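You operate a simulated robot arm through the tools that you are given. There is no shell and no other tool. Be economical: measure what you need, move in short steps, check, and stop when the job is done.

You are at the controls of a simulated robot arm. One attempt, no reset.

JOB
Take the white belt and leave it on the top of the brown-taped white box. Then fetch the thin red cone and stand it on the top of the green stand. Then fetch the short blue tube and stand it on the top of the brown-taped white box. Then close the left bench drawer. Then take the beige roller on the left half of the wooden bench and put it away on the top of the tall steel table. Then take the blue cone tube and leave it on the shelf under the wooden bench. Then turn the tension knob 26 to 0. Then take the white tube and leave it on the top of the low steel stand. Then open the wire guide 24. Do these in the order given. Set down upright: thin red cone, short blue tube, white tube.

It is judged by the outcome, as a careful person would: the job done as asked, and still so three seconds after it is handed in. It fails if anything else is knocked over, pushed out of place, dropped, spilled or broken.

ROBOT AND FRAMES
A 7-joint arm with a fingered hand on a trunk, on a base that drives. Base frame: it is fixed to the floor where the robot stands at the start and does not move with it; the origin is under the middle of the robot, x ahead of it, y to its left, z up; the surface under the hand at the start is at about z = 850. Lengths are in mm, angles in rad, forces in N, time in s.
With the tool pointing down near the work surface it reaches from about 260 to 720 mm from the robot's upright axis, wherever it stands. Its first joint turns from -2.897 to 2.897 rad. Places, roughly: beige roller (9x4x4 cm) [8200, -900, 900]; blue cone tube (7x7x18 cm) [8000, -2200, 1000]; left bench drawer [7800, -400, 800]; shelf under the wooden bench [8300, -1200, 300]; short blue tube (5x5x9 cm) [2600, -4500, 600]; tension knob 26 [4800, -5900, 600]; thin red cone (8x8x18 cm) [700, -2100, 800]; top of the brown-taped white box [2600, -2100, 500]; top of the green stand [5000, -3900, 800]; top of the low steel stand [2500, -4400, 600]; top of the tall steel table [8300, 2000, 900]; white belt (23x7x2 cm) [500, -100, 900]; white tube (7x7x21 cm) [3400, -8800, 800]; wire guide 24 [5000, -5000, 1100]. Payload 4 kg.
Tool frame: the origin (TCP) lies between the finger pads and is the grasp point; the fingertips stand 26 mm ahead of it; z points along the fingers, y is the line along which they close. Largest opening 132 mm; the body of the gripper starts 73 mm behind the TCP. The gripper is a hand of 4 fingers: y runs from the thumb to the fingers, the wrist lies at [0, 0, -239] in the tool frame, and closing takes about 1.5 s.
Orientation is told as [roll, pitch, yaw] about the base's x, y, z axes, in that order, counted from this pose: with the fingers straight down and closing along the base's y, the tool's x points along the base's -x, its y along +y and its z along -z.

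CONTROLS
- The arm moves only by the tool apply_moves. Its argument "moves" is text: rows parted by semicolons, each of 6 numbers parted by spaces: the shift along the base's x, y, z in units of 100 mm (1.0 is 100 mm), then the turn, a rotation vector about the base's x, y, z in units of 180 degrees (1.0 is 180 degrees). In form: dx dy dz wx wy wz; .... A call has 1 to 20 rows; each row is the pose to reach, as a shift and turn from the pose commanded when the call began. "jaw" is the gripper command, from -1 (fully open) to 1 (shut), values between in proportion, set as the call begins (left out, the last holds). A call with a number of a shift or a turn outside -1 to 1 is refused whole. Each row takes 0.2 s and may step no farther than 50 mm and 0.15 rad from the row before; otherwise, or with a gripper value out of range, the whole call is refused. Where a pose cannot be reached the arm comes as near as it can. A force on the tool above 40 N (or 10 N above the force at the start of the call, whichever is more), or a blocked arm, ends the call early, and 0.2 s more pass. The fingers move at their own pace (about 72 mm/s each) and stop on an object; they squeeze with about 27 N. The grip force told is the motor's: it shows also when the fingers shut on nothing. Time passes only in rows, and 0.2 s behind the last, so rows that repeat a pose let the fingers close. The reply holds the time, the measured pose of the TCP, the force on the tool along the base axes, the opening and the grip force, in the units named above and with some noise, with the torque about the TCP (base axes, N m) and any sound that the robot's microphone picked up, and new pictures: "show" is both (left out), scene, wrist or none.
- Cameras (640 x 400 px; columns grow to the right, rows downward): "scene" is now at [24.1, 127, 1443.4]; the picture's right is [-0.31, -0.95, 0.00], its down [-0.54, 0.17, -0.82] and it looks along [0.78, -0.25, -0.57] (base axes); focal length 253 px, centre (320, 200). "wrist" rides on the gripper at [68, 2, -97] in the tool frame; the picture's right is [-0.03, 1.00, 0.00], its down [-0.82, -0.02, -0.58] and it looks along [-0.58, -0.01, 0.82] (tool axes); focal length 270 px, centre (320, 200). There is no depth. A picture from a camera that has moved, and an enlarged one, comes with that camera's place and axes in the base frame and with its lens.
- slide_trunk(by): slides the trunk up (or, below 0, down) by that many mm; the arm and the scene camera ride with it, the base frame stays. It gives what a move gives, with no picture.
- drive_base(legs): drives the robot by 1 to 6 legs, each [ahead, turn to the left] in mm and rad, along the robot's own axes; the way and the turn of a leg run together, so that a leg with both is an arc; at most 1500 mm and 3.142 rad a leg. The arm and the cameras ride along, it lands a little off, and it stops where it bumps. It gives what a move gives, and a new picture of the scene camera.
- curl_fingers(finger1, finger2, finger3, thumb_bend): sets how far each is bent, from 0 (flat) to 100 (curled in); at 30 the hand is open as for a grip, at 70 the pads meet at the TCP. One left out holds its place. A second passes; each finger stops where it meets its share of the squeeze, and holds until it gets a number again. A gripper value or a shape takes the hand back. It gives what a move gives, with no picture; readings hold the bend of each and the force on the fingers (four entries, about 0 where the hand has none), thumb and palm.
- preshape(shape): the hand has 4 fingers and takes this shape, open, in about a second: jaw (thumb against the fingers, like two jaws); tri (thumb and two fingers); tip (a fingertip pinch); poke (one finger out to press); point (the index stretched); flat (the hand flat); cup (the hand cupped); fist (a fist). The gripper value then closes the fingers along that shape, each until it touches; the sizes above hold for jaw. It gives what a move gives, with no picture.
- aim_head(pan, tilt): turns the head with the scene camera to pan (to the left, within 2.705 rad either way) and tilt (down, from -0.506 to 1.204), counted from straight ahead of the robot. It gives what a move gives, and a new picture of the scene camera.
- inspect(camera, box): a new picture of the part [left, top, right, bottom] of that camera's present view, enlarged. The clock stands still meanwhile.
- job_done(): hands the job in; it is judged then, once.

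Work in short steps. Places have to be worked out from the pictures, the camera data and where the tool is seen: move nearer, look again, correct. Check each grasp and each placing, and mend what went wrong. You have 217 turns and 260 pictures in all, those below and enlarged ones among them. Open the gripper and draw the arm clear of the work before you hand the job in, unless the task says otherwise; then end with one line.

The tools are called as a command line: name --argument value ..., lists and objects as JSON in quotes. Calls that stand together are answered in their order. apply_moves: Moves the arm, as the interface text tells. Its arguments: {"type":"object","properties":{"moves":{"type":"string"},"jaw":{"type":"number"},"show":{"type":"string","enum":["both","scene","wrist","none"]}},"required":["moves"]} The other tools are called the same way: slide_trunk (by) slides the trunk up or down; preshape (shape) gives the hand a shape; curl_fingers (finger1, finger2, finger3, thumb_bend) moves the fingers one by one; drive_base (legs) drives the base; aim_head (pan, tilt) turns the head that bears the scene camera; inspect (camera, box) takes an enlarged picture of a part of a camera's view; job_done () hands the job in.

At the start:

```text
clock: 0.0
ee_pos: [488.3, -15.4, 1116.9]
tool_rot: [0.001, -0.001, 0.0]
force: [-0.5, -0.6, -0.3]
moment: [-0.03, 0.01, -0.01]
opening: 132.0
grip_force: 0.1
shape: jaw
bend: [30.0, 30.0, 30.0, 30.0]
finger forces: [0.0, 0.0, 0.1, 0.0, 0.0, 0.1]
trunk travel left (down, up): [-400.0, 190.0]
robot x, y, heading: [-0.6, 0.2, -0.007]
head pan, tilt: [-0.311, 0.604]
```

scene: 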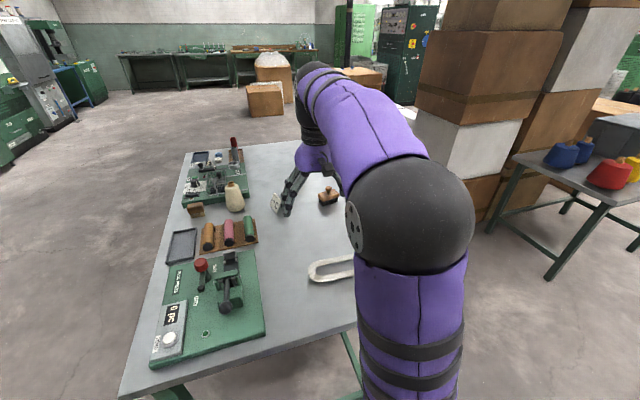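
wrist: 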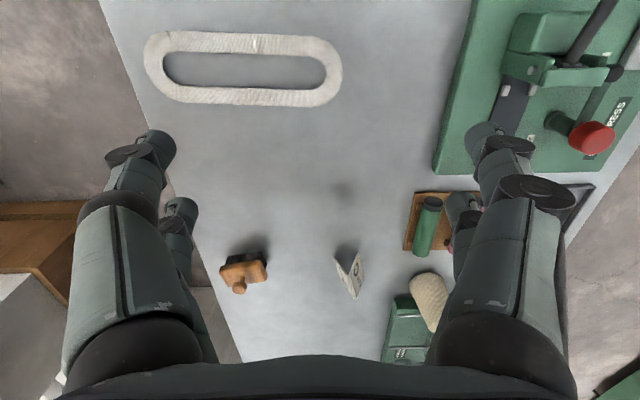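

The belt lies at about (475, -104) with its long side along y. I turn the tool 90° and come above it at z≈960.

apply_moves --moves "0 -0.1 -0.2 0 0 0.042; 0 -0.2 -0.4 0 0 0.084; 0 -0.3 -0.6 0 0 0.126; 0 -0.4 -0.8 0 0 0.168; -0.05 -0.5 -1 0 0 0.21; -0.1 -0.6 -1 0 0 0.252; -0.13 -0.7 -1 0 0 0.294; -0.13 -0.8 -1 0 0 0.336; -0.13 -0.89 -1 0 0 0.378; -0.13 -0.89 -1 0 0 0.42; -0.13 -0.89 -1 0 0 0.46; -0.13 -0.89 -1 0 0 0.5; -0.13 -0.89 -1 0 0 0.5"

```text
clock: 2.8
ee_pos: [474.7, -104.1, 1017.9]
tool_rot: [0.001, 0.001, 1.571]
force: [-0.1, 0.3, 0.2]
moment: [-0.02, -0.02, 0.0]
opening: 132.0
grip_force: 0.0
shape: jaw
bend: [30.0, 30.0, 30.0, 30.0]
finger forces: [0.0, 0.0, 0.0, 0.1, 0.0, 0.0]
trunk travel left (down, up): [-400.0, 190.0]
robot x, y, heading: [1.6, -1.9, -0.003]
head pan, tilt: [-0.311, 0.604]
camera scene: at [24.0, 127.1, 1443.4], right [-0.31, -0.95, 0.0], down [-0.54, 0.17, -0.82], along [0.78, -0.25, -0.57], focal length 253 px, centre (320, 200)
camera wrist: at [474.4, -172.5, 1115.1], right [-1.0, 0.02, 0.0], down [0.02, 0.82, 0.58], along [0.01, 0.58, -0.82], focal length 270 px, centre (320, 200)
```

scene: 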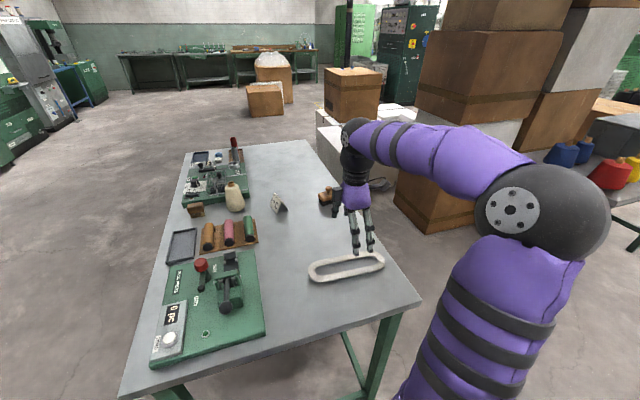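
wrist: 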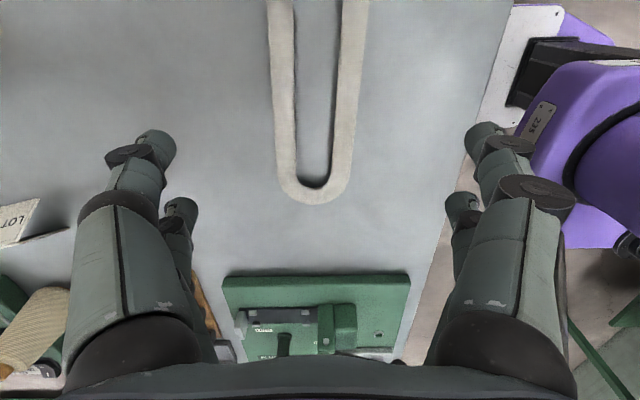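

The belt is centred under the hand (x≈480). I go down, fingertips just above the table.

apply_moves --moves "0.04 0 -0.45 0 0 0; 0.04 0 -0.9 0 0 0; 0.04 0 -1.2 0 0 0; 0.04 0 -1.38 0 0 0; 0.04 0 -1.38 0 0 0"

apply_moves --moves "0 0 0 0 0 0; 0 0 0 0 0 0; 0 0 0 0 0 0; 0 0 0 0 0 0; 0 0 0 0 0 0; 0 0 0 0 0 0; 0 0 0 0 0 0; 0 0 0 0 0 0" --jaw 1

```text
refused: -1.2 is not a number from -1 to 1
```

```text
clock: 4.6
ee_pos: [476.3, -103.4, 1017.3]
tool_rot: [-0.001, 0.001, 1.569]
force: [0.5, -0.3, 0.5]
moment: [0.01, 0.0, 0.01]
opening: 0.0
grip_force: 27.3
shape: jaw
bend: [62.0, 63.0, 63.0, 70.0]
finger forces: [0.0, 0.0, 0.0, 0.0, 0.0, 0.0]
trunk travel left (down, up): [-400.0, 190.0]
robot x, y, heading: [1.9, -0.6, 0.002]
head pan, tilt: [-0.311, 0.604]
camera scene: at [24.0, 126.9, 1443.4], right [-0.31, -0.95, 0.0], down [-0.54, 0.17, -0.82], along [0.78, -0.25, -0.57], focal length 253 px, centre (320, 200)
camera wrist: at [474.4, -172.4, 1115.0], right [-1.0, 0.03, 0.0], down [0.02, 0.82, 0.58], along [0.01, 0.58, -0.82], focal length 270 px, centre (320, 200)
```

scene: 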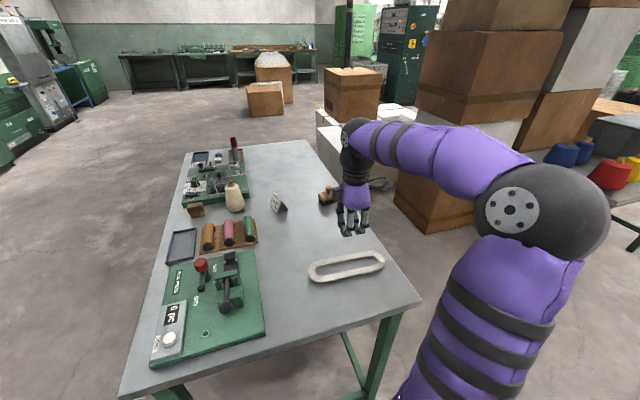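
wrist: 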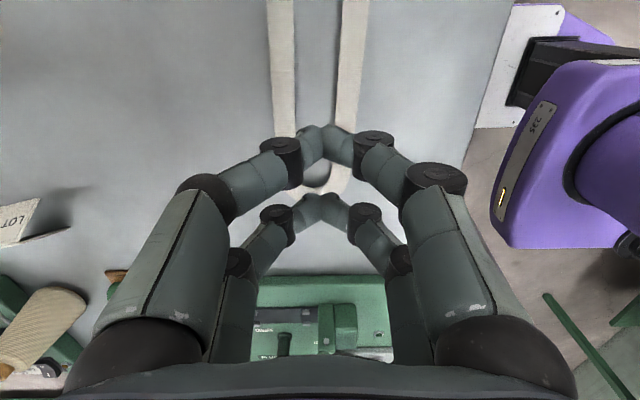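

The shift limit is 100 mm a call. I open again and descend in two calls.

apply_moves --moves "0.04 0 0 0 0 0; 0.04 0 0 0 0 0; 0.04 0 0 0 0 0;0.04 0 0 0 0 0; 0.04 0 -0.3 0 0 0; 0.04 0 -0.6 0 0 0; 0.04 0 -0.85 0 0 0" --jaw -1 --show "none"

apply_moves --moves "0 0 -0.3 0 0 0; 0 0 -0.5 0 0 0; 0 0 -0.53 0 0 0" --show "wrist"

```text
clock: 6.2
ee_pos: [479.5, -103.1, 933.2]
tool_rot: [0.0, -0.001, 1.571]
force: [0.0, -0.4, 0.2]
moment: [0.0, -0.02, 0.03]
opening: 131.7
grip_force: 0.0
shape: jaw
bend: [30.0, 30.0, 30.0, 30.0]
finger forces: [0.0, 0.0, 0.1, 0.0, 0.0, 0.1]
trunk travel left (down, up): [-400.0, 190.0]
robot x, y, heading: [-3.2, -1.5, 0.003]
head pan, tilt: [-0.311, 0.604]
```

```text
clock: 7.0
ee_pos: [480.1, -105.2, 879.5]
tool_rot: [0.001, 0.0, 1.571]
force: [0.3, 0.4, 0.0]
moment: [0.01, 0.01, -0.01]
opening: 131.7
grip_force: 0.1
shape: jaw
bend: [30.0, 30.0, 30.0, 30.0]
finger forces: [0.0, 0.0, 0.1, 0.1, 0.0, 0.0]
trunk travel left (down, up): [-400.0, 190.0]
robot x, y, heading: [-1.1, -2.2, -0.001]
head pan, tilt: [-0.311, 0.604]
camera wrist: at [478.5, -173.4, 977.1], right [-1.0, 0.02, 0.0], down [0.02, 0.82, 0.58], along [0.01, 0.58, -0.82], focal length 270 px, centre (320, 200)
```

wrist: 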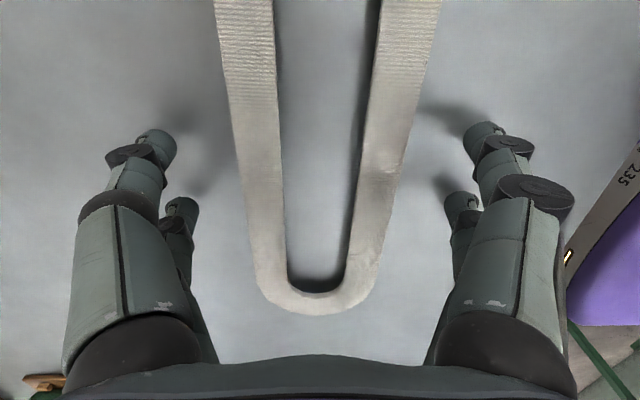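

No contact; the belt is between the fingers. Close.

apply_moves --moves "0 0 0 0 0 0; 0 0 0 0 0 0; 0 0 0 0 0 0; 0 0 0 0 0 0; 0 0 0 0 0 0; 0 0 0 0 0 0; 0 0 0 0 0 0; 0 0 0 0 0 0" --jaw 1 --show "wrist"

```text
clock: 8.8
ee_pos: [479.3, -103.8, 879.8]
tool_rot: [0.0, 0.001, 1.571]
force: [-0.4, -0.4, 0.7]
moment: [0.01, -0.01, -0.03]
opening: 54.3
grip_force: 26.9
shape: jaw
bend: [73.0, 73.0, 73.0, 70.0]
finger forces: [24.4, 24.6, 24.2, 0.0, 24.7, 0.1]
trunk travel left (down, up): [-400.0, 190.0]
robot x, y, heading: [-2.0, -3.0, -0.004]
head pan, tilt: [-0.311, 0.604]
camera wrist: at [478.4, -173.6, 977.3], right [-1.0, 0.03, 0.0], down [0.02, 0.82, 0.58], along [0.01, 0.58, -0.82], focal length 270 px, centre (320, 200)
```

wrist: 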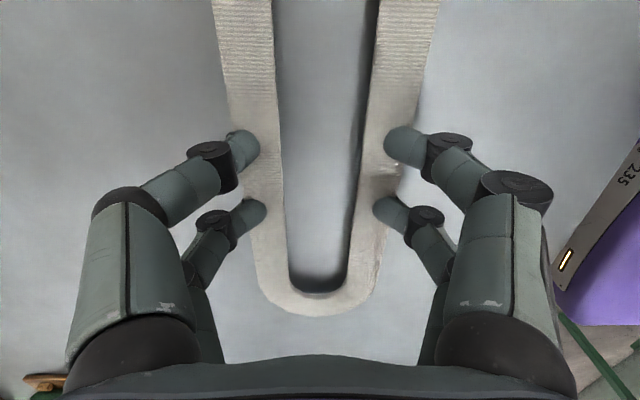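

Gripped with force on all fingers. Lift.

apply_moves --moves "0 0 0.2 0 0 0; 0 0 0.5 0 0 0; 0 0 1 0 0 0" --show "none"

apply_moves --moves "0 0 0.4 0 0 0; 0 0 0.8 0 0 0; -0.2 0 1 0 0 0" --show "scene"

aim_head --pan -1.2 --tilt 0.35

```text
clock: 9.6
ee_pos: [480.3, -105.2, 979.3]
tool_rot: [0.0, -0.001, 1.57]
force: [0.6, 0.5, -0.4]
moment: [0.01, 0.01, 0.03]
opening: 54.2
grip_force: 27.0
shape: jaw
bend: [73.0, 73.0, 73.0, 70.0]
finger forces: [24.5, 24.6, 24.2, 0.0, 25.0, 0.1]
trunk travel left (down, up): [-400.0, 190.0]
robot x, y, heading: [-0.9, 1.0, 0.0]
head pan, tilt: [-0.311, 0.604]
```

```text
clock: 10.4
ee_pos: [460.1, -104.5, 1078.2]
tool_rot: [0.0, 0.001, 1.569]
force: [0.4, 0.5, -0.1]
moment: [0.02, -0.01, -0.01]
opening: 54.2
grip_force: 27.2
shape: jaw
bend: [73.0, 73.0, 73.0, 70.0]
finger forces: [24.5, 24.7, 24.3, 0.1, 25.0, 0.0]
trunk travel left (down, up): [-400.0, 190.0]
robot x, y, heading: [-1.7, -1.2, -0.001]
head pan, tilt: [-0.311, 0.604]
camera scene: at [24.3, 127.0, 1443.4], right [-0.31, -0.95, 0.0], down [-0.54, 0.17, -0.82], along [0.78, -0.25, -0.57], focal length 253 px, centre (320, 200)
```

scene: 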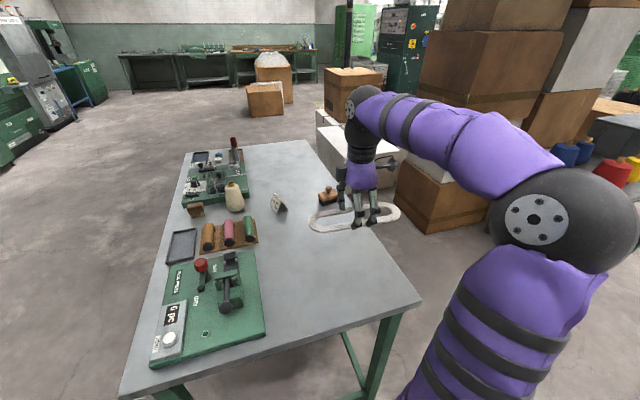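

```text
clock: 11.6
ee_pos: [460.5, -105.0, 1079.1]
tool_rot: [0.0, -0.001, 1.57]
force: [0.2, 0.5, -0.1]
moment: [-0.02, -0.01, 0.0]
opening: 54.1
grip_force: 26.9
shape: jaw
bend: [73.0, 73.0, 73.0, 70.0]
finger forces: [24.4, 24.6, 24.3, 0.0, 24.9, 0.1]
trunk travel left (down, up): [-400.0, 190.0]
robot x, y, heading: [-0.4, 2.9, -0.0]
head pan, tilt: [-1.201, 0.351]
camera scene: at [-26.2, 67.1, 1466.5], right [-0.93, -0.36, 0.0], down [-0.12, 0.32, -0.94], along [0.34, -0.88, -0.34], focal length 253 px, centre (320, 200)
```

scene: 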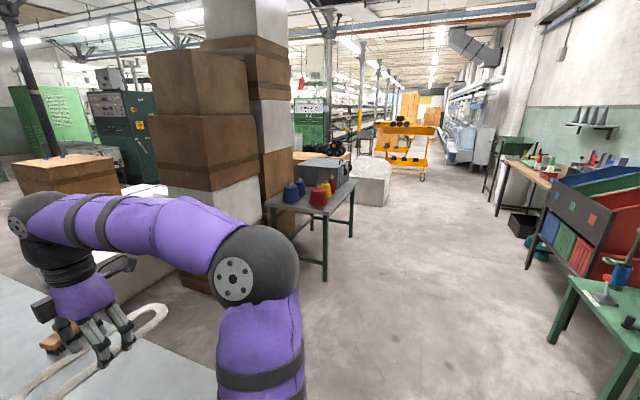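

The belt is held. I turn the robot right to see the way to the taped white box behind the stack.

drive_base --legs '[[0, -1.571], [450, 0]]'

aim_head --pan 0.9 --tilt 0.35

```text
clock: 18.5
ee_pos: [-81.9, -912.2, 1078.3]
tool_rot: [0.001, 0.001, 0.028]
force: [0.5, 0.1, -0.7]
moment: [-0.02, 0.01, 0.02]
opening: 53.8
grip_force: 26.7
shape: jaw
bend: [73.0, 73.0, 73.0, 70.0]
finger forces: [24.3, 24.5, 24.2, 0.0, 24.6, 0.0]
trunk travel left (down, up): [-400.0, 190.0]
robot x, y, heading: [11.4, -447.8, -1.542]
head pan, tilt: [-1.201, 0.351]
camera scene: at [74.9, -420.0, 1466.5], right [-0.39, 0.92, 0.0], down [0.32, 0.13, -0.94], along [-0.86, -0.37, -0.34], focal length 253 px, centre (320, 200)
```

scene: 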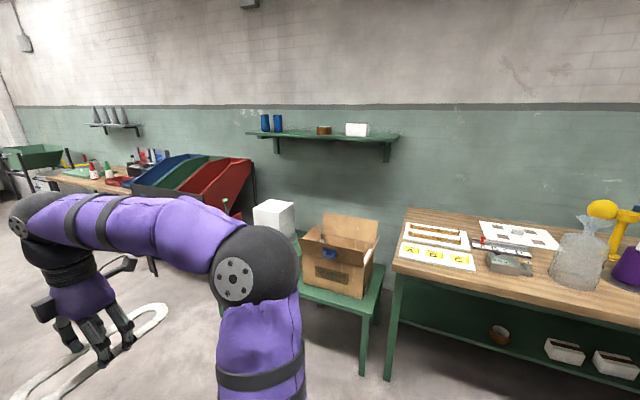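

```text
clock: 20.5
ee_pos: [-83.5, -911.8, 1079.1]
tool_rot: [-0.001, 0.0, 0.027]
force: [-0.1, -0.3, 0.0]
moment: [-0.01, -0.03, 0.03]
opening: 53.5
grip_force: 27.2
shape: jaw
bend: [73.0, 73.0, 73.0, 70.0]
finger forces: [24.3, 24.5, 24.2, 0.0, 24.7, 0.0]
trunk travel left (down, up): [-400.0, 190.0]
robot x, y, heading: [15.5, -446.5, -1.54]
head pan, tilt: [0.901, 0.351]
camera scene: at [235.3, -439.3, 1466.5], right [-0.6, -0.8, 0.0], down [-0.28, 0.21, -0.94], along [0.75, -0.56, -0.34], focal length 253 px, centre (320, 200)
```

scene: 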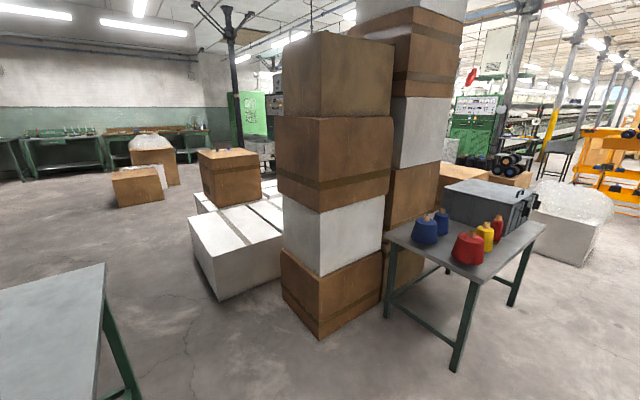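

The white box pile is behind the near stack. I retract the belt a bit and drive through the gap between bench and stack.

apply_moves --moves "0 0.4 0 0 0 0; 0 0.8 0 0 0 0; 0 1 0 0 0 0" --show "none"

drive_base --legs '[[0, 1.203], [885, 0], [0, 0.534]]'

aim_head --pan -0.3 --tilt 0.5

```text
clock: 21.3
ee_pos: [-80.8, -811.3, 1078.6]
tool_rot: [0.0, 0.0, 0.028]
force: [0.1, -0.5, 0.1]
moment: [-0.06, -0.01, 0.0]
opening: 54.0
grip_force: 27.2
shape: jaw
bend: [73.0, 73.0, 73.0, 70.0]
finger forces: [24.3, 24.6, 24.2, 0.0, 24.7, 0.0]
trunk travel left (down, up): [-400.0, 190.0]
robot x, y, heading: [10.4, -447.5, -1.546]
head pan, tilt: [0.901, 0.351]
```

```text
clock: 30.9
ee_pos: [1204.5, -755.4, 1077.1]
tool_rot: [0.001, 0.0, 1.781]
force: [-0.2, -0.3, -0.6]
moment: [0.04, 0.0, 0.02]
opening: 53.7
grip_force: 27.3
shape: jaw
bend: [73.0, 73.0, 73.0, 70.0]
finger forces: [24.3, 24.3, 24.1, 0.0, 24.7, 0.0]
trunk travel left (down, up): [-400.0, 190.0]
robot x, y, heading: [829.9, -729.4, 0.213]
head pan, tilt: [0.901, 0.351]
camera scene: at [781.0, -511.8, 1466.5], right [0.9, -0.44, 0.0], down [-0.15, -0.31, -0.94], along [0.41, 0.84, -0.34], focal length 253 px, centre (320, 200)
```

scene: 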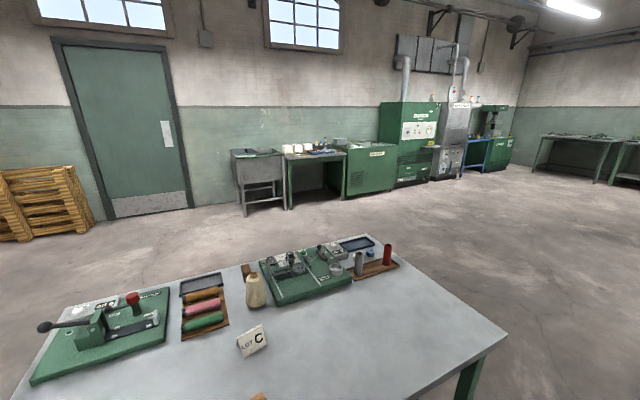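

```text
clock: 32.2
ee_pos: [1204.0, -755.4, 1077.9]
tool_rot: [-0.001, 0.0, 1.779]
force: [-0.7, -0.8, -0.6]
moment: [0.01, -0.03, -0.02]
opening: 53.6
grip_force: 26.6
shape: jaw
bend: [73.0, 73.0, 73.0, 70.0]
finger forces: [24.2, 24.5, 24.1, 0.0, 24.6, 0.0]
trunk travel left (down, up): [-400.0, 190.0]
robot x, y, heading: [832.9, -733.8, 0.216]
head pan, tilt: [-0.3, 0.499]
camera scene: at [830.6, -603.2, 1452.8], right [-0.09, -1.0, 0.0], down [-0.48, 0.04, -0.88], along [0.87, -0.07, -0.48], focal length 253 px, centre (320, 200)
```

scene: 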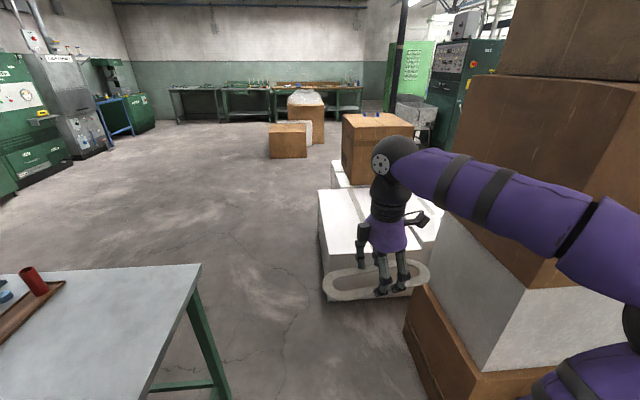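

Clear ahead; the elbow clears the stack. Drive on past the bench's corner.

drive_base --legs '[[700, -0.1], [0, 0.6], [700, 0], [0, -1.3]]'

aim_head --pan 0.0 --tilt 0.5

```text
clock: 44.9
ee_pos: [2293.3, -452.0, 1078.5]
tool_rot: [-0.001, -0.001, 0.987]
force: [0.5, 0.2, -0.2]
moment: [0.01, 0.03, 0.02]
opening: 53.7
grip_force: 26.7
shape: jaw
bend: [73.0, 73.0, 73.0, 70.0]
finger forces: [24.2, 24.2, 23.9, 0.0, 24.6, 0.0]
trunk travel left (down, up): [-400.0, 190.0]
robot x, y, heading: [2048.9, -172.8, -0.579]
head pan, tilt: [-0.3, 0.499]
camera scene: at [2138.9, -78.5, 1452.8], right [-0.77, -0.64, 0.0], down [-0.31, 0.37, -0.88], along [0.56, -0.68, -0.48], focal length 253 px, centre (320, 200)
```

scene: 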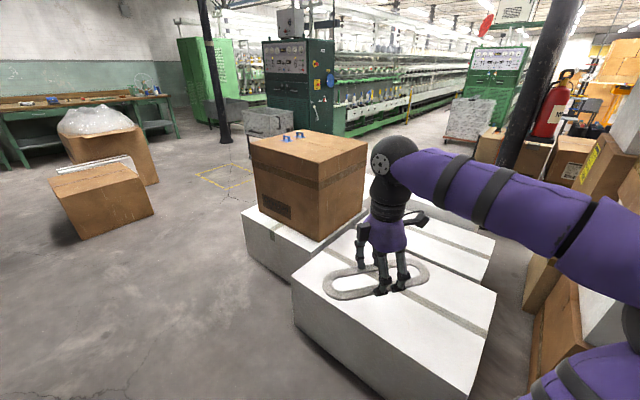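

```text
clock: 45.7
ee_pos: [2293.1, -452.0, 1079.0]
tool_rot: [0.0, 0.002, 0.987]
force: [0.0, 0.3, -0.7]
moment: [0.0, 0.0, 0.03]
opening: 53.3
grip_force: 27.0
shape: jaw
bend: [73.0, 73.0, 73.0, 70.0]
finger forces: [24.2, 24.3, 24.1, 0.0, 24.5, 0.0]
trunk travel left (down, up): [-400.0, 190.0]
robot x, y, heading: [2048.2, -166.9, -0.582]
head pan, tilt: [0.0, 0.499]
camera scene: at [2157.0, -58.3, 1452.8], right [-0.55, -0.84, 0.0], down [-0.4, 0.26, -0.88], along [0.73, -0.48, -0.48], focal length 253 px, centre (320, 200)
```

scene: 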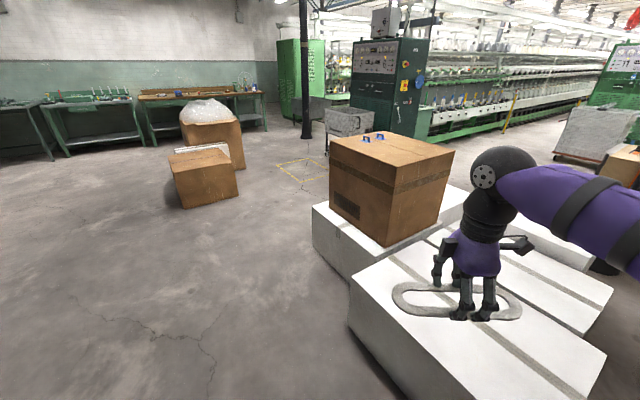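

I need to tell the white boxes apart; look more to the right.

aim_head --pan -0.65 --tilt 0.4

inspect --camera "scene" --box '[80, 120, 480, 370]'

```text
clock: 46.7
ee_pos: [2292.4, -451.5, 1077.8]
tool_rot: [0.001, 0.0, 0.986]
force: [0.4, 0.5, 0.3]
moment: [-0.03, 0.0, 0.0]
opening: 53.2
grip_force: 26.8
shape: jaw
bend: [73.0, 73.0, 73.0, 70.0]
finger forces: [24.1, 24.2, 24.0, 0.0, 24.5, 0.0]
trunk travel left (down, up): [-400.0, 190.0]
robot x, y, heading: [2047.0, -171.7, -0.581]
head pan, tilt: [-0.649, 0.4]
camera scene: at [2112.0, -95.7, 1462.0], right [-0.94, -0.34, 0.0], down [-0.13, 0.37, -0.92], along [0.31, -0.87, -0.39], focal length 253 px, centre (320, 200)
```

scene: 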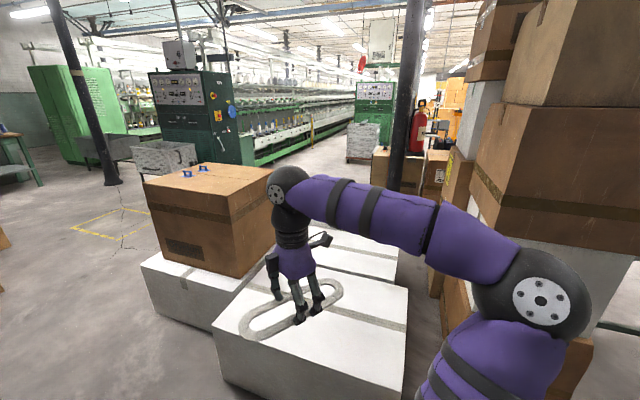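

```text
1.60 times, centred on (280, 245) of scene
camera zoom: at [2112.0, -95.7, 1462.0], right [-0.94, -0.34, 0.0], down [-0.13, 0.37, -0.92], along [0.31, -0.87, -0.39], focal length 404 px, centre (384, 128)
```

zoom: 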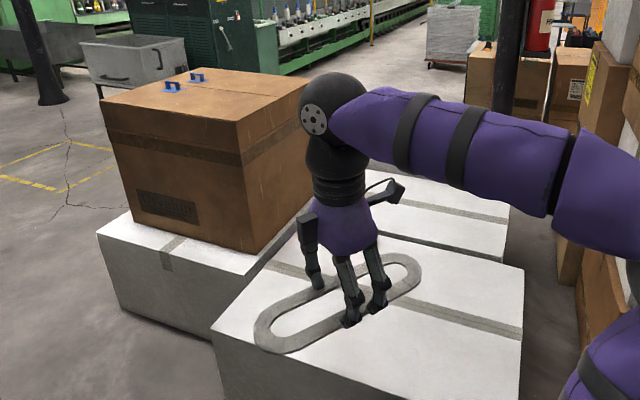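

I turn the base so the arm stops hiding the area behind the second box.

drive_base --legs '[[0, 0.9]]'

aim_head --pan -1.6 --tilt 0.35

```text
clock: 49.6
ee_pos: [2422.1, -155.7, 1078.0]
tool_rot: [-0.001, 0.001, 1.88]
force: [-0.1, 0.0, 0.2]
moment: [-0.01, -0.03, 0.0]
opening: 53.0
grip_force: 26.8
shape: jaw
bend: [73.0, 73.0, 73.0, 70.0]
finger forces: [24.0, 24.3, 24.1, 0.0, 24.4, 0.0]
trunk travel left (down, up): [-400.0, 190.0]
robot x, y, heading: [2049.7, -173.7, 0.313]
head pan, tilt: [-0.649, 0.4]
camera scene: at [2030.8, -72.8, 1462.0], right [-0.33, -0.94, 0.0], down [-0.37, 0.13, -0.92], along [0.87, -0.3, -0.39], focal length 253 px, centre (320, 200)
```

scene: 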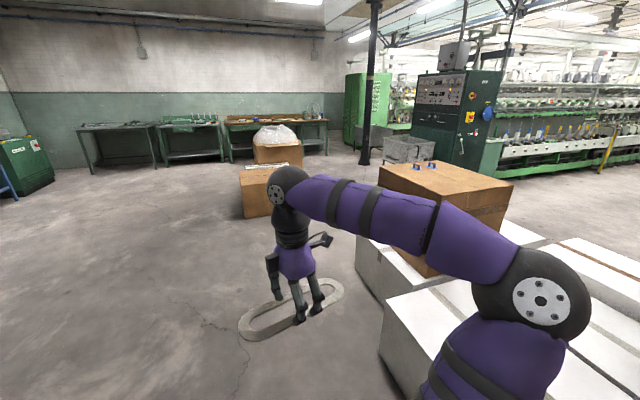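

```text
clock: 50.9
ee_pos: [2421.6, -156.3, 1078.1]
tool_rot: [-0.002, 0.0, 1.879]
force: [0.8, -0.7, -0.6]
moment: [0.0, -0.02, 0.0]
opening: 53.2
grip_force: 27.4
shape: jaw
bend: [73.0, 73.0, 73.0, 70.0]
finger forces: [24.1, 24.3, 24.0, 0.0, 24.4, 0.0]
trunk travel left (down, up): [-400.0, 190.0]
robot x, y, heading: [2046.1, -170.0, 0.319]
head pan, tilt: [-1.6, 0.351]
camera scene: at [1969.5, -131.7, 1466.5], right [-0.96, -0.28, 0.0], down [-0.1, 0.33, -0.94], along [0.26, -0.9, -0.34], focal length 253 px, centre (320, 200)
```

scene: 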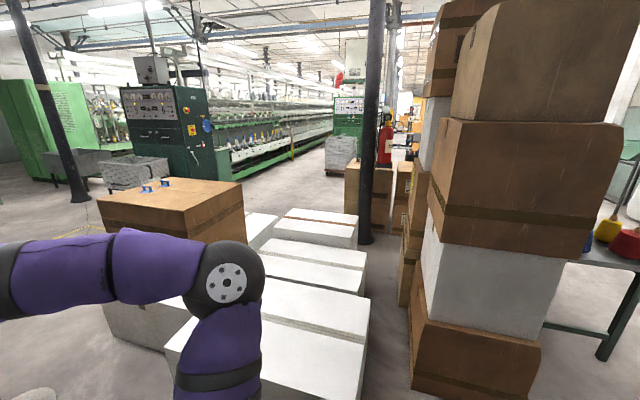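

The far box (x 2210–2900, y −1890…−2350, z≈500) has the clear brown tape. I drive round the east side: along y≈−300 to x≈4100, then south.

drive_base --legs '[[0, -0.406], [1030, 0], [1030, 0], [0, -1.4]]'

aim_head --pan 0.1 --tilt 0.35

```text
clock: 66.4
ee_pos: [4026.7, -743.3, 1078.8]
tool_rot: [0.0, 0.0, 0.045]
force: [-0.1, 0.1, -0.1]
moment: [0.02, -0.01, -0.01]
opening: 53.1
grip_force: 26.5
shape: jaw
bend: [73.0, 73.0, 73.0, 70.0]
finger forces: [24.0, 24.3, 23.9, 0.0, 24.3, 0.0]
trunk travel left (down, up): [-400.0, 190.0]
robot x, y, heading: [4106.4, -379.1, -1.519]
head pan, tilt: [-1.6, 0.351]
camera scene: at [4166.0, -311.1, 1466.5], right [-0.02, 1.0, 0.0], down [0.34, 0.01, -0.94], along [-0.94, -0.02, -0.34], focal length 253 px, centre (320, 200)
```

scene: 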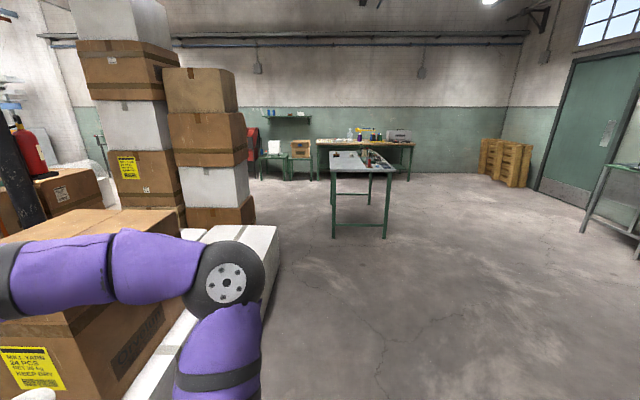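

```text
clock: 68.1
ee_pos: [4026.5, -742.4, 1077.1]
tool_rot: [0.0, 0.0, 0.044]
force: [0.0, 0.9, 0.5]
moment: [0.01, 0.0, 0.01]
opening: 52.9
grip_force: 26.8
shape: jaw
bend: [73.0, 73.0, 73.0, 70.0]
finger forces: [23.9, 24.2, 23.9, 0.0, 24.3, 0.0]
trunk travel left (down, up): [-400.0, 190.0]
robot x, y, heading: [4106.4, -378.8, -1.52]
head pan, tilt: [0.099, 0.351]
camera scene: at [4272.9, -401.2, 1466.5], right [-0.99, -0.15, 0.0], down [-0.05, 0.34, -0.94], along [0.14, -0.93, -0.34], focal length 253 px, centre (320, 200)
```

scene: 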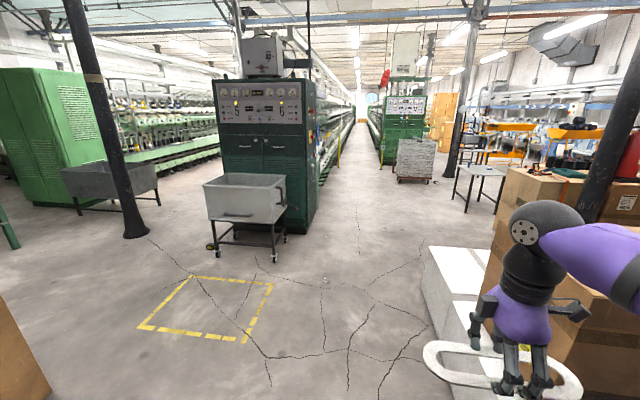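

Open floor to the south. Drive 1700 mm south and turn west to face the box.

drive_base --legs '[[0, -0.12], [850, 0], [850, 0], [0, -1.5]]'

aim_head --pan 0.3 --tilt 0.5

```text
clock: 81.5
ee_pos: [3621.9, -1986.6, 1077.3]
tool_rot: [0.0, 0.001, -1.594]
force: [0.0, -0.5, -0.2]
moment: [-0.03, 0.0, 0.04]
opening: 52.9
grip_force: 27.2
shape: jaw
bend: [73.0, 74.0, 73.0, 70.0]
finger forces: [24.0, 24.1, 23.8, 0.0, 24.2, 0.0]
trunk travel left (down, up): [-400.0, 190.0]
robot x, y, heading: [3981.5, -2095.4, 3.122]
head pan, tilt: [0.099, 0.351]
camera scene: at [3943.8, -2255.8, 1466.5], right [-0.08, 1.0, 0.0], down [0.34, 0.03, -0.94], along [-0.94, -0.08, -0.34], focal length 253 px, centre (320, 200)
```

scene: 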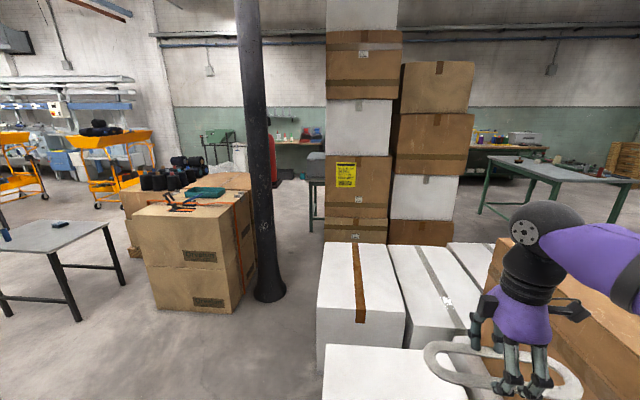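

```text
clock: 82.2
ee_pos: [3622.4, -1986.5, 1078.6]
tool_rot: [0.0, 0.0, -1.593]
force: [1.0, -0.1, -0.4]
moment: [0.01, 0.0, -0.03]
opening: 53.0
grip_force: 26.7
shape: jaw
bend: [73.0, 74.0, 73.0, 70.0]
finger forces: [23.9, 24.0, 24.0, 0.0, 24.3, 0.0]
trunk travel left (down, up): [-400.0, 190.0]
robot x, y, heading: [3979.6, -2095.5, 3.121]
head pan, tilt: [0.3, 0.499]
camera scene: at [3949.2, -2273.5, 1452.9], right [-0.28, 0.96, 0.0], down [0.46, 0.13, -0.88], along [-0.84, -0.24, -0.48], focal length 253 px, centre (320, 200)
```

scene: 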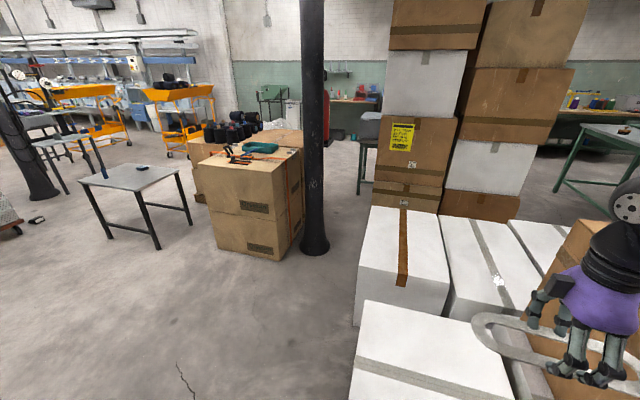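

The brown-taped box D: x 2250–2950, y −2325…−1920, z 500; another white box blocks the east, so I approach from the south.

drive_base --legs '[[0, 1.154], [778, 0], [0, -1.134], [780, 0], [0, -1.571]]'

aim_head --pan 0.0 --tilt 0.7

```text
clock: 86.8
ee_pos: [3700.5, -2449.0, 1078.3]
tool_rot: [-0.001, -0.001, -0.444]
force: [-0.3, -0.1, -0.4]
moment: [0.01, 0.0, -0.01]
opening: 52.7
grip_force: 27.0
shape: jaw
bend: [73.0, 74.0, 73.0, 70.0]
finger forces: [24.0, 24.3, 23.9, 0.1, 24.3, 0.1]
trunk travel left (down, up): [-400.0, 190.0]
robot x, y, heading: [3947.1, -2167.4, -2.013]
head pan, tilt: [0.3, 0.499]
stopped in leg 2: the robot was blocked; the commanded pose is now the measured one
camera scene: at [4096.8, -2267.7, 1452.8], right [-0.99, 0.14, 0.0], down [0.07, 0.47, -0.88], along [-0.12, -0.87, -0.48], focal length 253 px, centre (320, 200)
```

scene: 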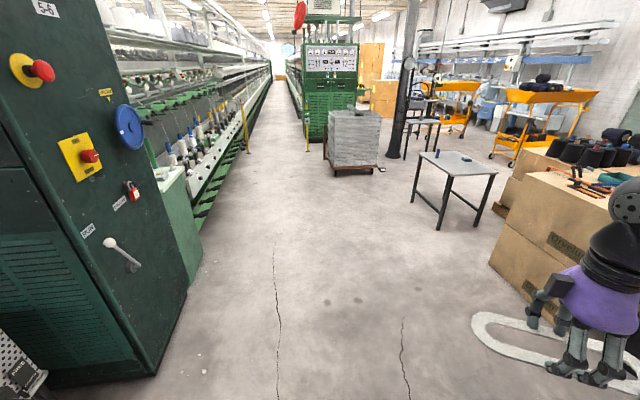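

```text
clock: 87.6
ee_pos: [3699.5, -2449.4, 1078.6]
tool_rot: [0.0, 0.001, -0.446]
force: [0.2, 0.1, -0.9]
moment: [-0.01, 0.01, 0.01]
opening: 52.6
grip_force: 27.1
shape: jaw
bend: [73.0, 74.0, 73.0, 70.0]
finger forces: [23.9, 24.3, 23.9, 0.1, 24.3, 0.0]
trunk travel left (down, up): [-400.0, 190.0]
robot x, y, heading: [3948.4, -2165.6, -2.015]
head pan, tilt: [0.0, 0.7]
camera scene: at [4073.5, -2254.1, 1435.1], right [-0.9, 0.43, 0.0], down [0.28, 0.58, -0.77], along [-0.33, -0.69, -0.64], focal length 253 px, centre (320, 200)
```

scene: 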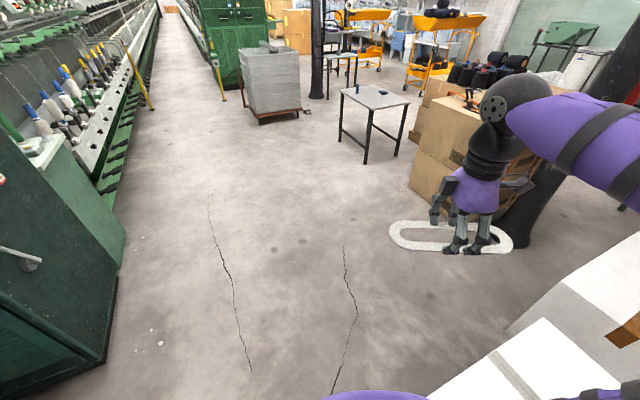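

The base bumped against the nearest white box (E). I back off, go straight south at x≈4030, and then west.

drive_base --legs '[[-200, 0], [0, 0.444], [870, 0]]'

aim_head --pan -1.3 --tilt 0.7

```text
clock: 94.9
ee_pos: [3920.9, -3212.8, 1076.8]
tool_rot: [-0.001, 0.0, -0.014]
force: [0.6, -0.4, -0.1]
moment: [-0.05, 0.03, -0.02]
opening: 52.5
grip_force: 26.9
shape: jaw
bend: [73.0, 74.0, 73.0, 70.0]
finger forces: [23.9, 24.1, 23.8, 0.0, 24.1, 0.0]
trunk travel left (down, up): [-400.0, 190.0]
robot x, y, heading: [4028.5, -2850.7, -1.584]
head pan, tilt: [0.0, 0.7]
camera scene: at [4179.2, -2878.7, 1435.1], right [-1.0, 0.01, 0.0], down [0.01, 0.64, -0.76], along [-0.01, -0.76, -0.64], focal length 253 px, centre (320, 200)
```

scene: 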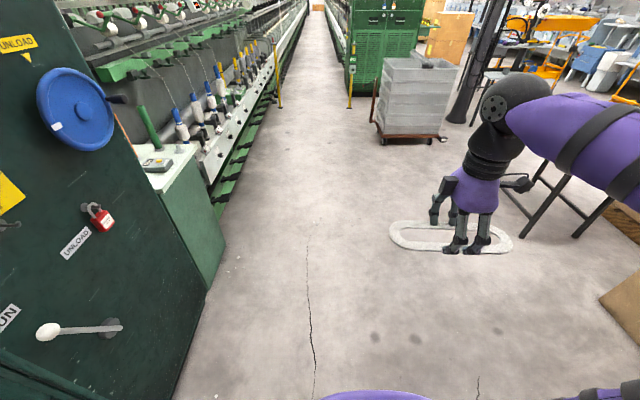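

```text
clock: 96.3
ee_pos: [3922.1, -3212.9, 1078.5]
tool_rot: [0.001, 0.001, -0.013]
force: [0.3, -0.8, -0.4]
moment: [0.0, -0.05, 0.0]
opening: 52.5
grip_force: 26.4
shape: jaw
bend: [73.0, 74.0, 73.0, 70.0]
finger forces: [24.0, 24.1, 23.8, 0.0, 24.1, 0.0]
trunk travel left (down, up): [-400.0, 190.0]
robot x, y, heading: [4026.3, -2853.9, -1.584]
head pan, tilt: [-1.3, 0.7]
camera scene: at [4098.1, -2815.6, 1435.1], right [-0.26, 0.97, 0.0], down [0.62, 0.17, -0.76], along [-0.74, -0.2, -0.64], focal length 253 px, centre (320, 200)
```

scene: 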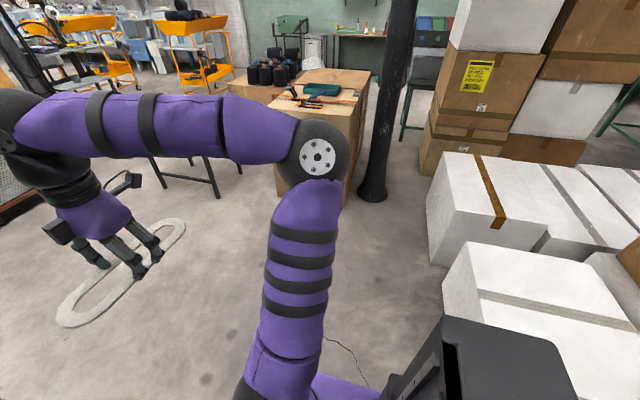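

Free lane west at y≈−2850. Drive there and face north to the box.

drive_base --legs '[[0, -1.56], [1150, 0], [0, -1.571]]'

aim_head --pan -0.1 --tilt 0.75

```text
clock: 110.7
ee_pos: [3006.4, -2492.6, 1078.3]
tool_rot: [0.002, 0.0, 3.079]
force: [0.2, 0.5, 0.8]
moment: [0.0, 0.01, -0.01]
opening: 52.2
grip_force: 27.4
shape: jaw
bend: [73.0, 74.0, 73.0, 70.0]
finger forces: [23.7, 23.9, 23.7, 0.1, 23.9, 0.1]
trunk travel left (down, up): [-400.0, 190.0]
robot x, y, heading: [2884.9, -2843.1, 1.507]
head pan, tilt: [-1.3, 0.7]
camera scene: at [2809.2, -2877.2, 1435.1], right [0.21, -0.98, 0.0], down [-0.63, -0.13, -0.76], along [0.75, 0.16, -0.64], focal length 253 px, centre (320, 200)
```

scene: 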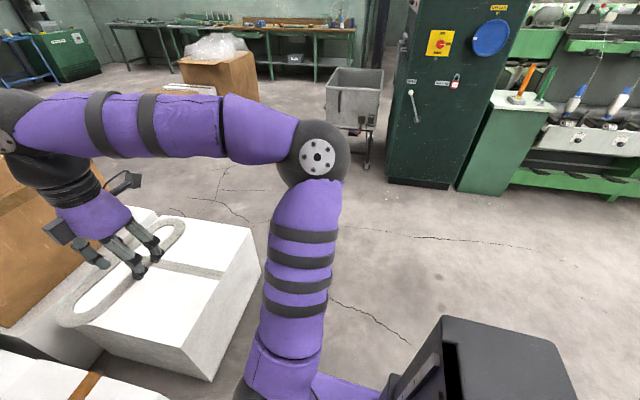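

```text
clock: 112.1
ee_pos: [3005.5, -2493.1, 1077.4]
tool_rot: [0.0, 0.001, 3.079]
force: [-0.5, -0.2, -0.4]
moment: [0.03, 0.01, 0.0]
opening: 52.1
grip_force: 27.1
shape: jaw
bend: [73.0, 74.0, 73.0, 70.0]
finger forces: [23.7, 24.0, 23.8, 0.0, 23.9, 0.0]
trunk travel left (down, up): [-400.0, 190.0]
robot x, y, heading: [2879.3, -2846.8, 1.507]
head pan, tilt: [-0.099, 0.75]
camera scene: at [2739.4, -2813.1, 1430.9], right [0.99, -0.16, 0.0], down [-0.11, -0.67, -0.73], along [0.12, 0.72, -0.68], focal length 253 px, centre (320, 200)
```

scene: 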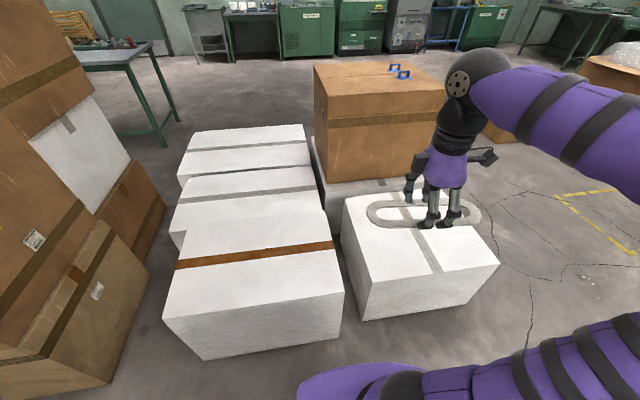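

Box D top spans x 2242–2910, y −2355…−1907. I carry the belt over about (2740, −2240), then lower the trunk.

apply_moves --moves "-0.35 0.3 0 0 0 0; -0.7 0.6 0 0 0 0; -1 0.9 0 0 0 0" --show "none"

apply_moves --moves "-0.35 0.3 0 0 0 0; -0.7 0.6 0 0 0 0; -1 0.9 0 0 0 0" --show "none"

apply_moves --moves "-0.35 0.3 0 0 0 0; -0.65 0.7 0 0 0 0; -0.65 0.73 0 0 0 0" --show "none"

slide_trunk --by -380

apply_moves --moves "0 0 0 0 0 0"

```text
clock: 112.9
ee_pos: [2905.0, -2402.8, 1078.3]
tool_rot: [0.001, -0.001, 3.077]
force: [-0.3, 0.1, -0.6]
moment: [0.04, 0.01, 0.0]
opening: 52.0
grip_force: 27.2
shape: jaw
bend: [73.0, 74.0, 73.0, 70.0]
finger forces: [23.8, 23.9, 23.7, 0.0, 24.0, 0.1]
trunk travel left (down, up): [-400.0, 190.0]
robot x, y, heading: [2879.1, -2843.8, 1.508]
head pan, tilt: [-0.099, 0.75]
```

```text
clock: 113.7
ee_pos: [2807.0, -2312.5, 1075.4]
tool_rot: [0.001, -0.001, 3.078]
force: [-0.2, -0.8, -0.3]
moment: [0.03, 0.02, 0.02]
opening: 52.0
grip_force: 27.5
shape: jaw
bend: [73.0, 74.0, 73.0, 70.0]
finger forces: [23.7, 23.9, 23.7, 0.0, 24.0, 0.1]
trunk travel left (down, up): [-400.0, 190.0]
robot x, y, heading: [2879.5, -2844.7, 1.51]
head pan, tilt: [-0.099, 0.75]
```

```text
clock: 114.5
ee_pos: [2739.2, -2239.0, 1076.6]
tool_rot: [0.002, 0.002, 3.08]
force: [-0.6, 0.0, -0.8]
moment: [-0.01, -0.04, 0.02]
opening: 52.0
grip_force: 26.9
shape: jaw
bend: [73.0, 74.0, 73.0, 70.0]
finger forces: [23.8, 23.9, 23.8, 0.1, 24.0, 0.0]
trunk travel left (down, up): [-400.0, 190.0]
robot x, y, heading: [2879.0, -2846.1, 1.516]
head pan, tilt: [-0.099, 0.75]
```

```text
clock: 118.2
ee_pos: [2738.4, -2240.2, 698.3]
tool_rot: [0.0, 0.0, 3.079]
force: [0.2, -0.7, -1.3]
moment: [0.0, -0.01, -0.04]
opening: 52.0
grip_force: 27.2
shape: jaw
bend: [73.0, 74.0, 73.0, 70.0]
finger forces: [23.6, 23.9, 23.7, 0.0, 23.9, 0.1]
trunk travel left (down, up): [-20.0, 570.0]
robot x, y, heading: [2883.9, -2849.7, 1.508]
head pan, tilt: [-0.099, 0.75]
```

```text
clock: 118.6
ee_pos: [2738.8, -2239.9, 696.6]
tool_rot: [0.001, -0.001, 3.078]
force: [-0.2, -0.4, -1.0]
moment: [-0.04, -0.01, -0.04]
opening: 52.0
grip_force: 27.4
shape: jaw
bend: [73.0, 74.0, 73.0, 70.0]
finger forces: [23.6, 24.0, 23.7, 0.0, 23.9, 0.0]
trunk travel left (down, up): [-20.0, 570.0]
robot x, y, heading: [2884.0, -2848.1, 1.512]
head pan, tilt: [-0.099, 0.75]
camera scene: at [2739.3, -2813.1, 1050.9], right [0.99, -0.16, 0.0], down [-0.11, -0.67, -0.73], along [0.12, 0.72, -0.68], focal length 253 px, centre (320, 200)
camera wrist: at [2808.5, -2246.5, 795.1], right [-0.09, -1.0, 0.0], down [-0.81, 0.07, 0.58], along [-0.58, 0.05, -0.82], focal length 270 px, centre (320, 200)
```

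scene: 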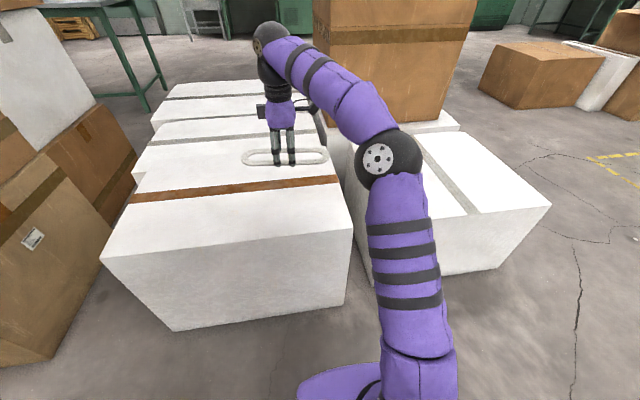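
wrist: 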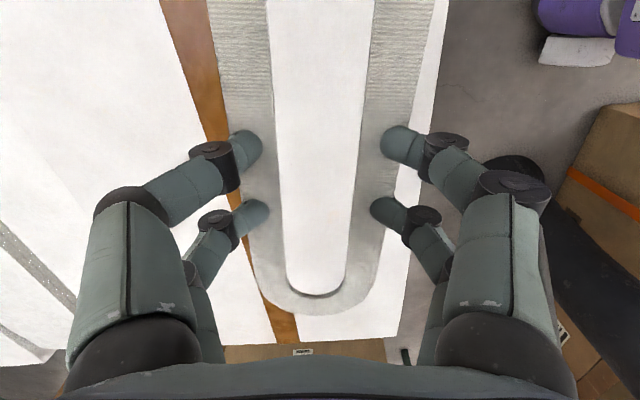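

Belt is over the box, clear of its edge. Lower in two moves towards z≈535.

apply_moves --moves "0 0.1 -0.3 0 0 0; 0 0.15 -0.6 0 0 0; 0 0.2 -0.9 0 0 0; 0 0.2 -1 0 0 0" --show "none"

apply_moves --moves "0 0 -0.2 0 0 0; 0 0 -0.35 0 0 0; 0 0 -0.45 0 0 0; 0 0 -0.55 0 0 0"

```text
clock: 119.6
ee_pos: [2737.6, -2219.5, 597.8]
tool_rot: [0.0, -0.001, 3.078]
force: [0.0, -0.2, 1.0]
moment: [0.05, 0.01, -0.02]
opening: 51.8
grip_force: 27.1
shape: jaw
bend: [73.0, 74.0, 73.0, 70.0]
finger forces: [23.6, 23.8, 23.7, 0.0, 23.8, 0.1]
trunk travel left (down, up): [-20.0, 570.0]
robot x, y, heading: [2883.4, -2846.6, 1.512]
head pan, tilt: [-0.099, 0.75]
```

```text
clock: 120.6
ee_pos: [2739.5, -2220.0, 543.2]
tool_rot: [0.0, 0.0, 3.08]
force: [0.4, -0.2, 0.8]
moment: [-0.01, 0.02, 0.05]
opening: 52.1
grip_force: 27.1
shape: jaw
bend: [73.0, 74.0, 73.0, 70.0]
finger forces: [23.7, 23.9, 23.8, 0.0, 24.0, 0.0]
trunk travel left (down, up): [-20.0, 570.0]
robot x, y, heading: [2880.5, -2847.7, 1.509]
head pan, tilt: [-0.099, 0.75]
camera scene: at [2739.3, -2813.1, 1050.9], right [0.99, -0.16, 0.0], down [-0.11, -0.67, -0.73], along [0.12, 0.72, -0.68], focal length 253 px, centre (320, 200)
camera wrist: at [2808.3, -2227.3, 640.6], right [-0.09, -1.0, 0.0], down [-0.81, 0.07, 0.58], along [-0.58, 0.05, -0.82], focal length 270 px, centre (320, 200)
```

scene: 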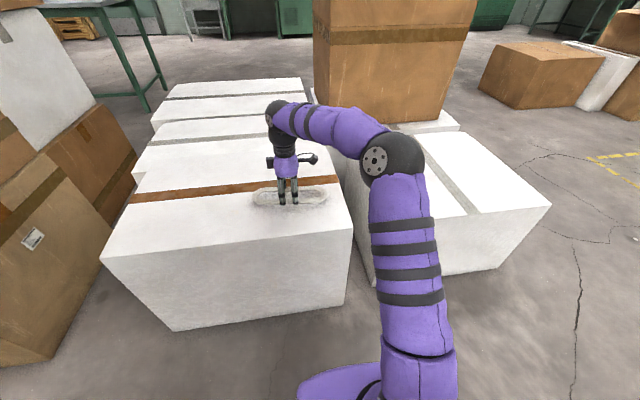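
wrist: 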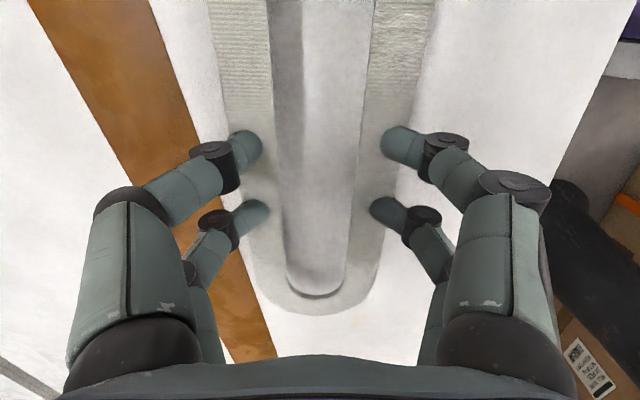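

Close to the surface. Lower in small steps till contact.

apply_moves --moves "0 0 -0.04 0 0 0; 0 0 -0.08 0 0 0; 0 0 -0.12 0 0 0; 0 0 -0.16 0 0 0; 0 0 -0.2 0 0 0" --show "wrist"

```text
clock: 121.8
ee_pos: [2739.9, -2220.4, 527.6]
tool_rot: [-0.006, -0.001, 3.079]
force: [1.7, -1.9, 30.2]
moment: [0.04, -0.11, 0.02]
opening: 52.3
grip_force: 27.3
shape: jaw
bend: [74.0, 74.0, 74.0, 70.0]
finger forces: [27.5, 27.3, 25.9, 0.0, 27.3, 0.0]
trunk travel left (down, up): [-20.0, 570.0]
robot x, y, heading: [2882.9, -2847.3, 1.508]
head pan, tilt: [-0.099, 0.75]
camera wrist: at [2808.4, -2228.2, 625.2], right [-0.09, -1.0, -0.01], down [-0.81, 0.07, 0.58], along [-0.58, 0.06, -0.82], focal length 270 px, centre (320, 200)
```

wrist: 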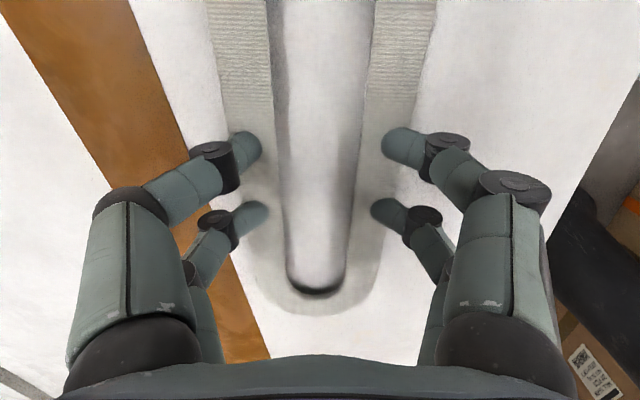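

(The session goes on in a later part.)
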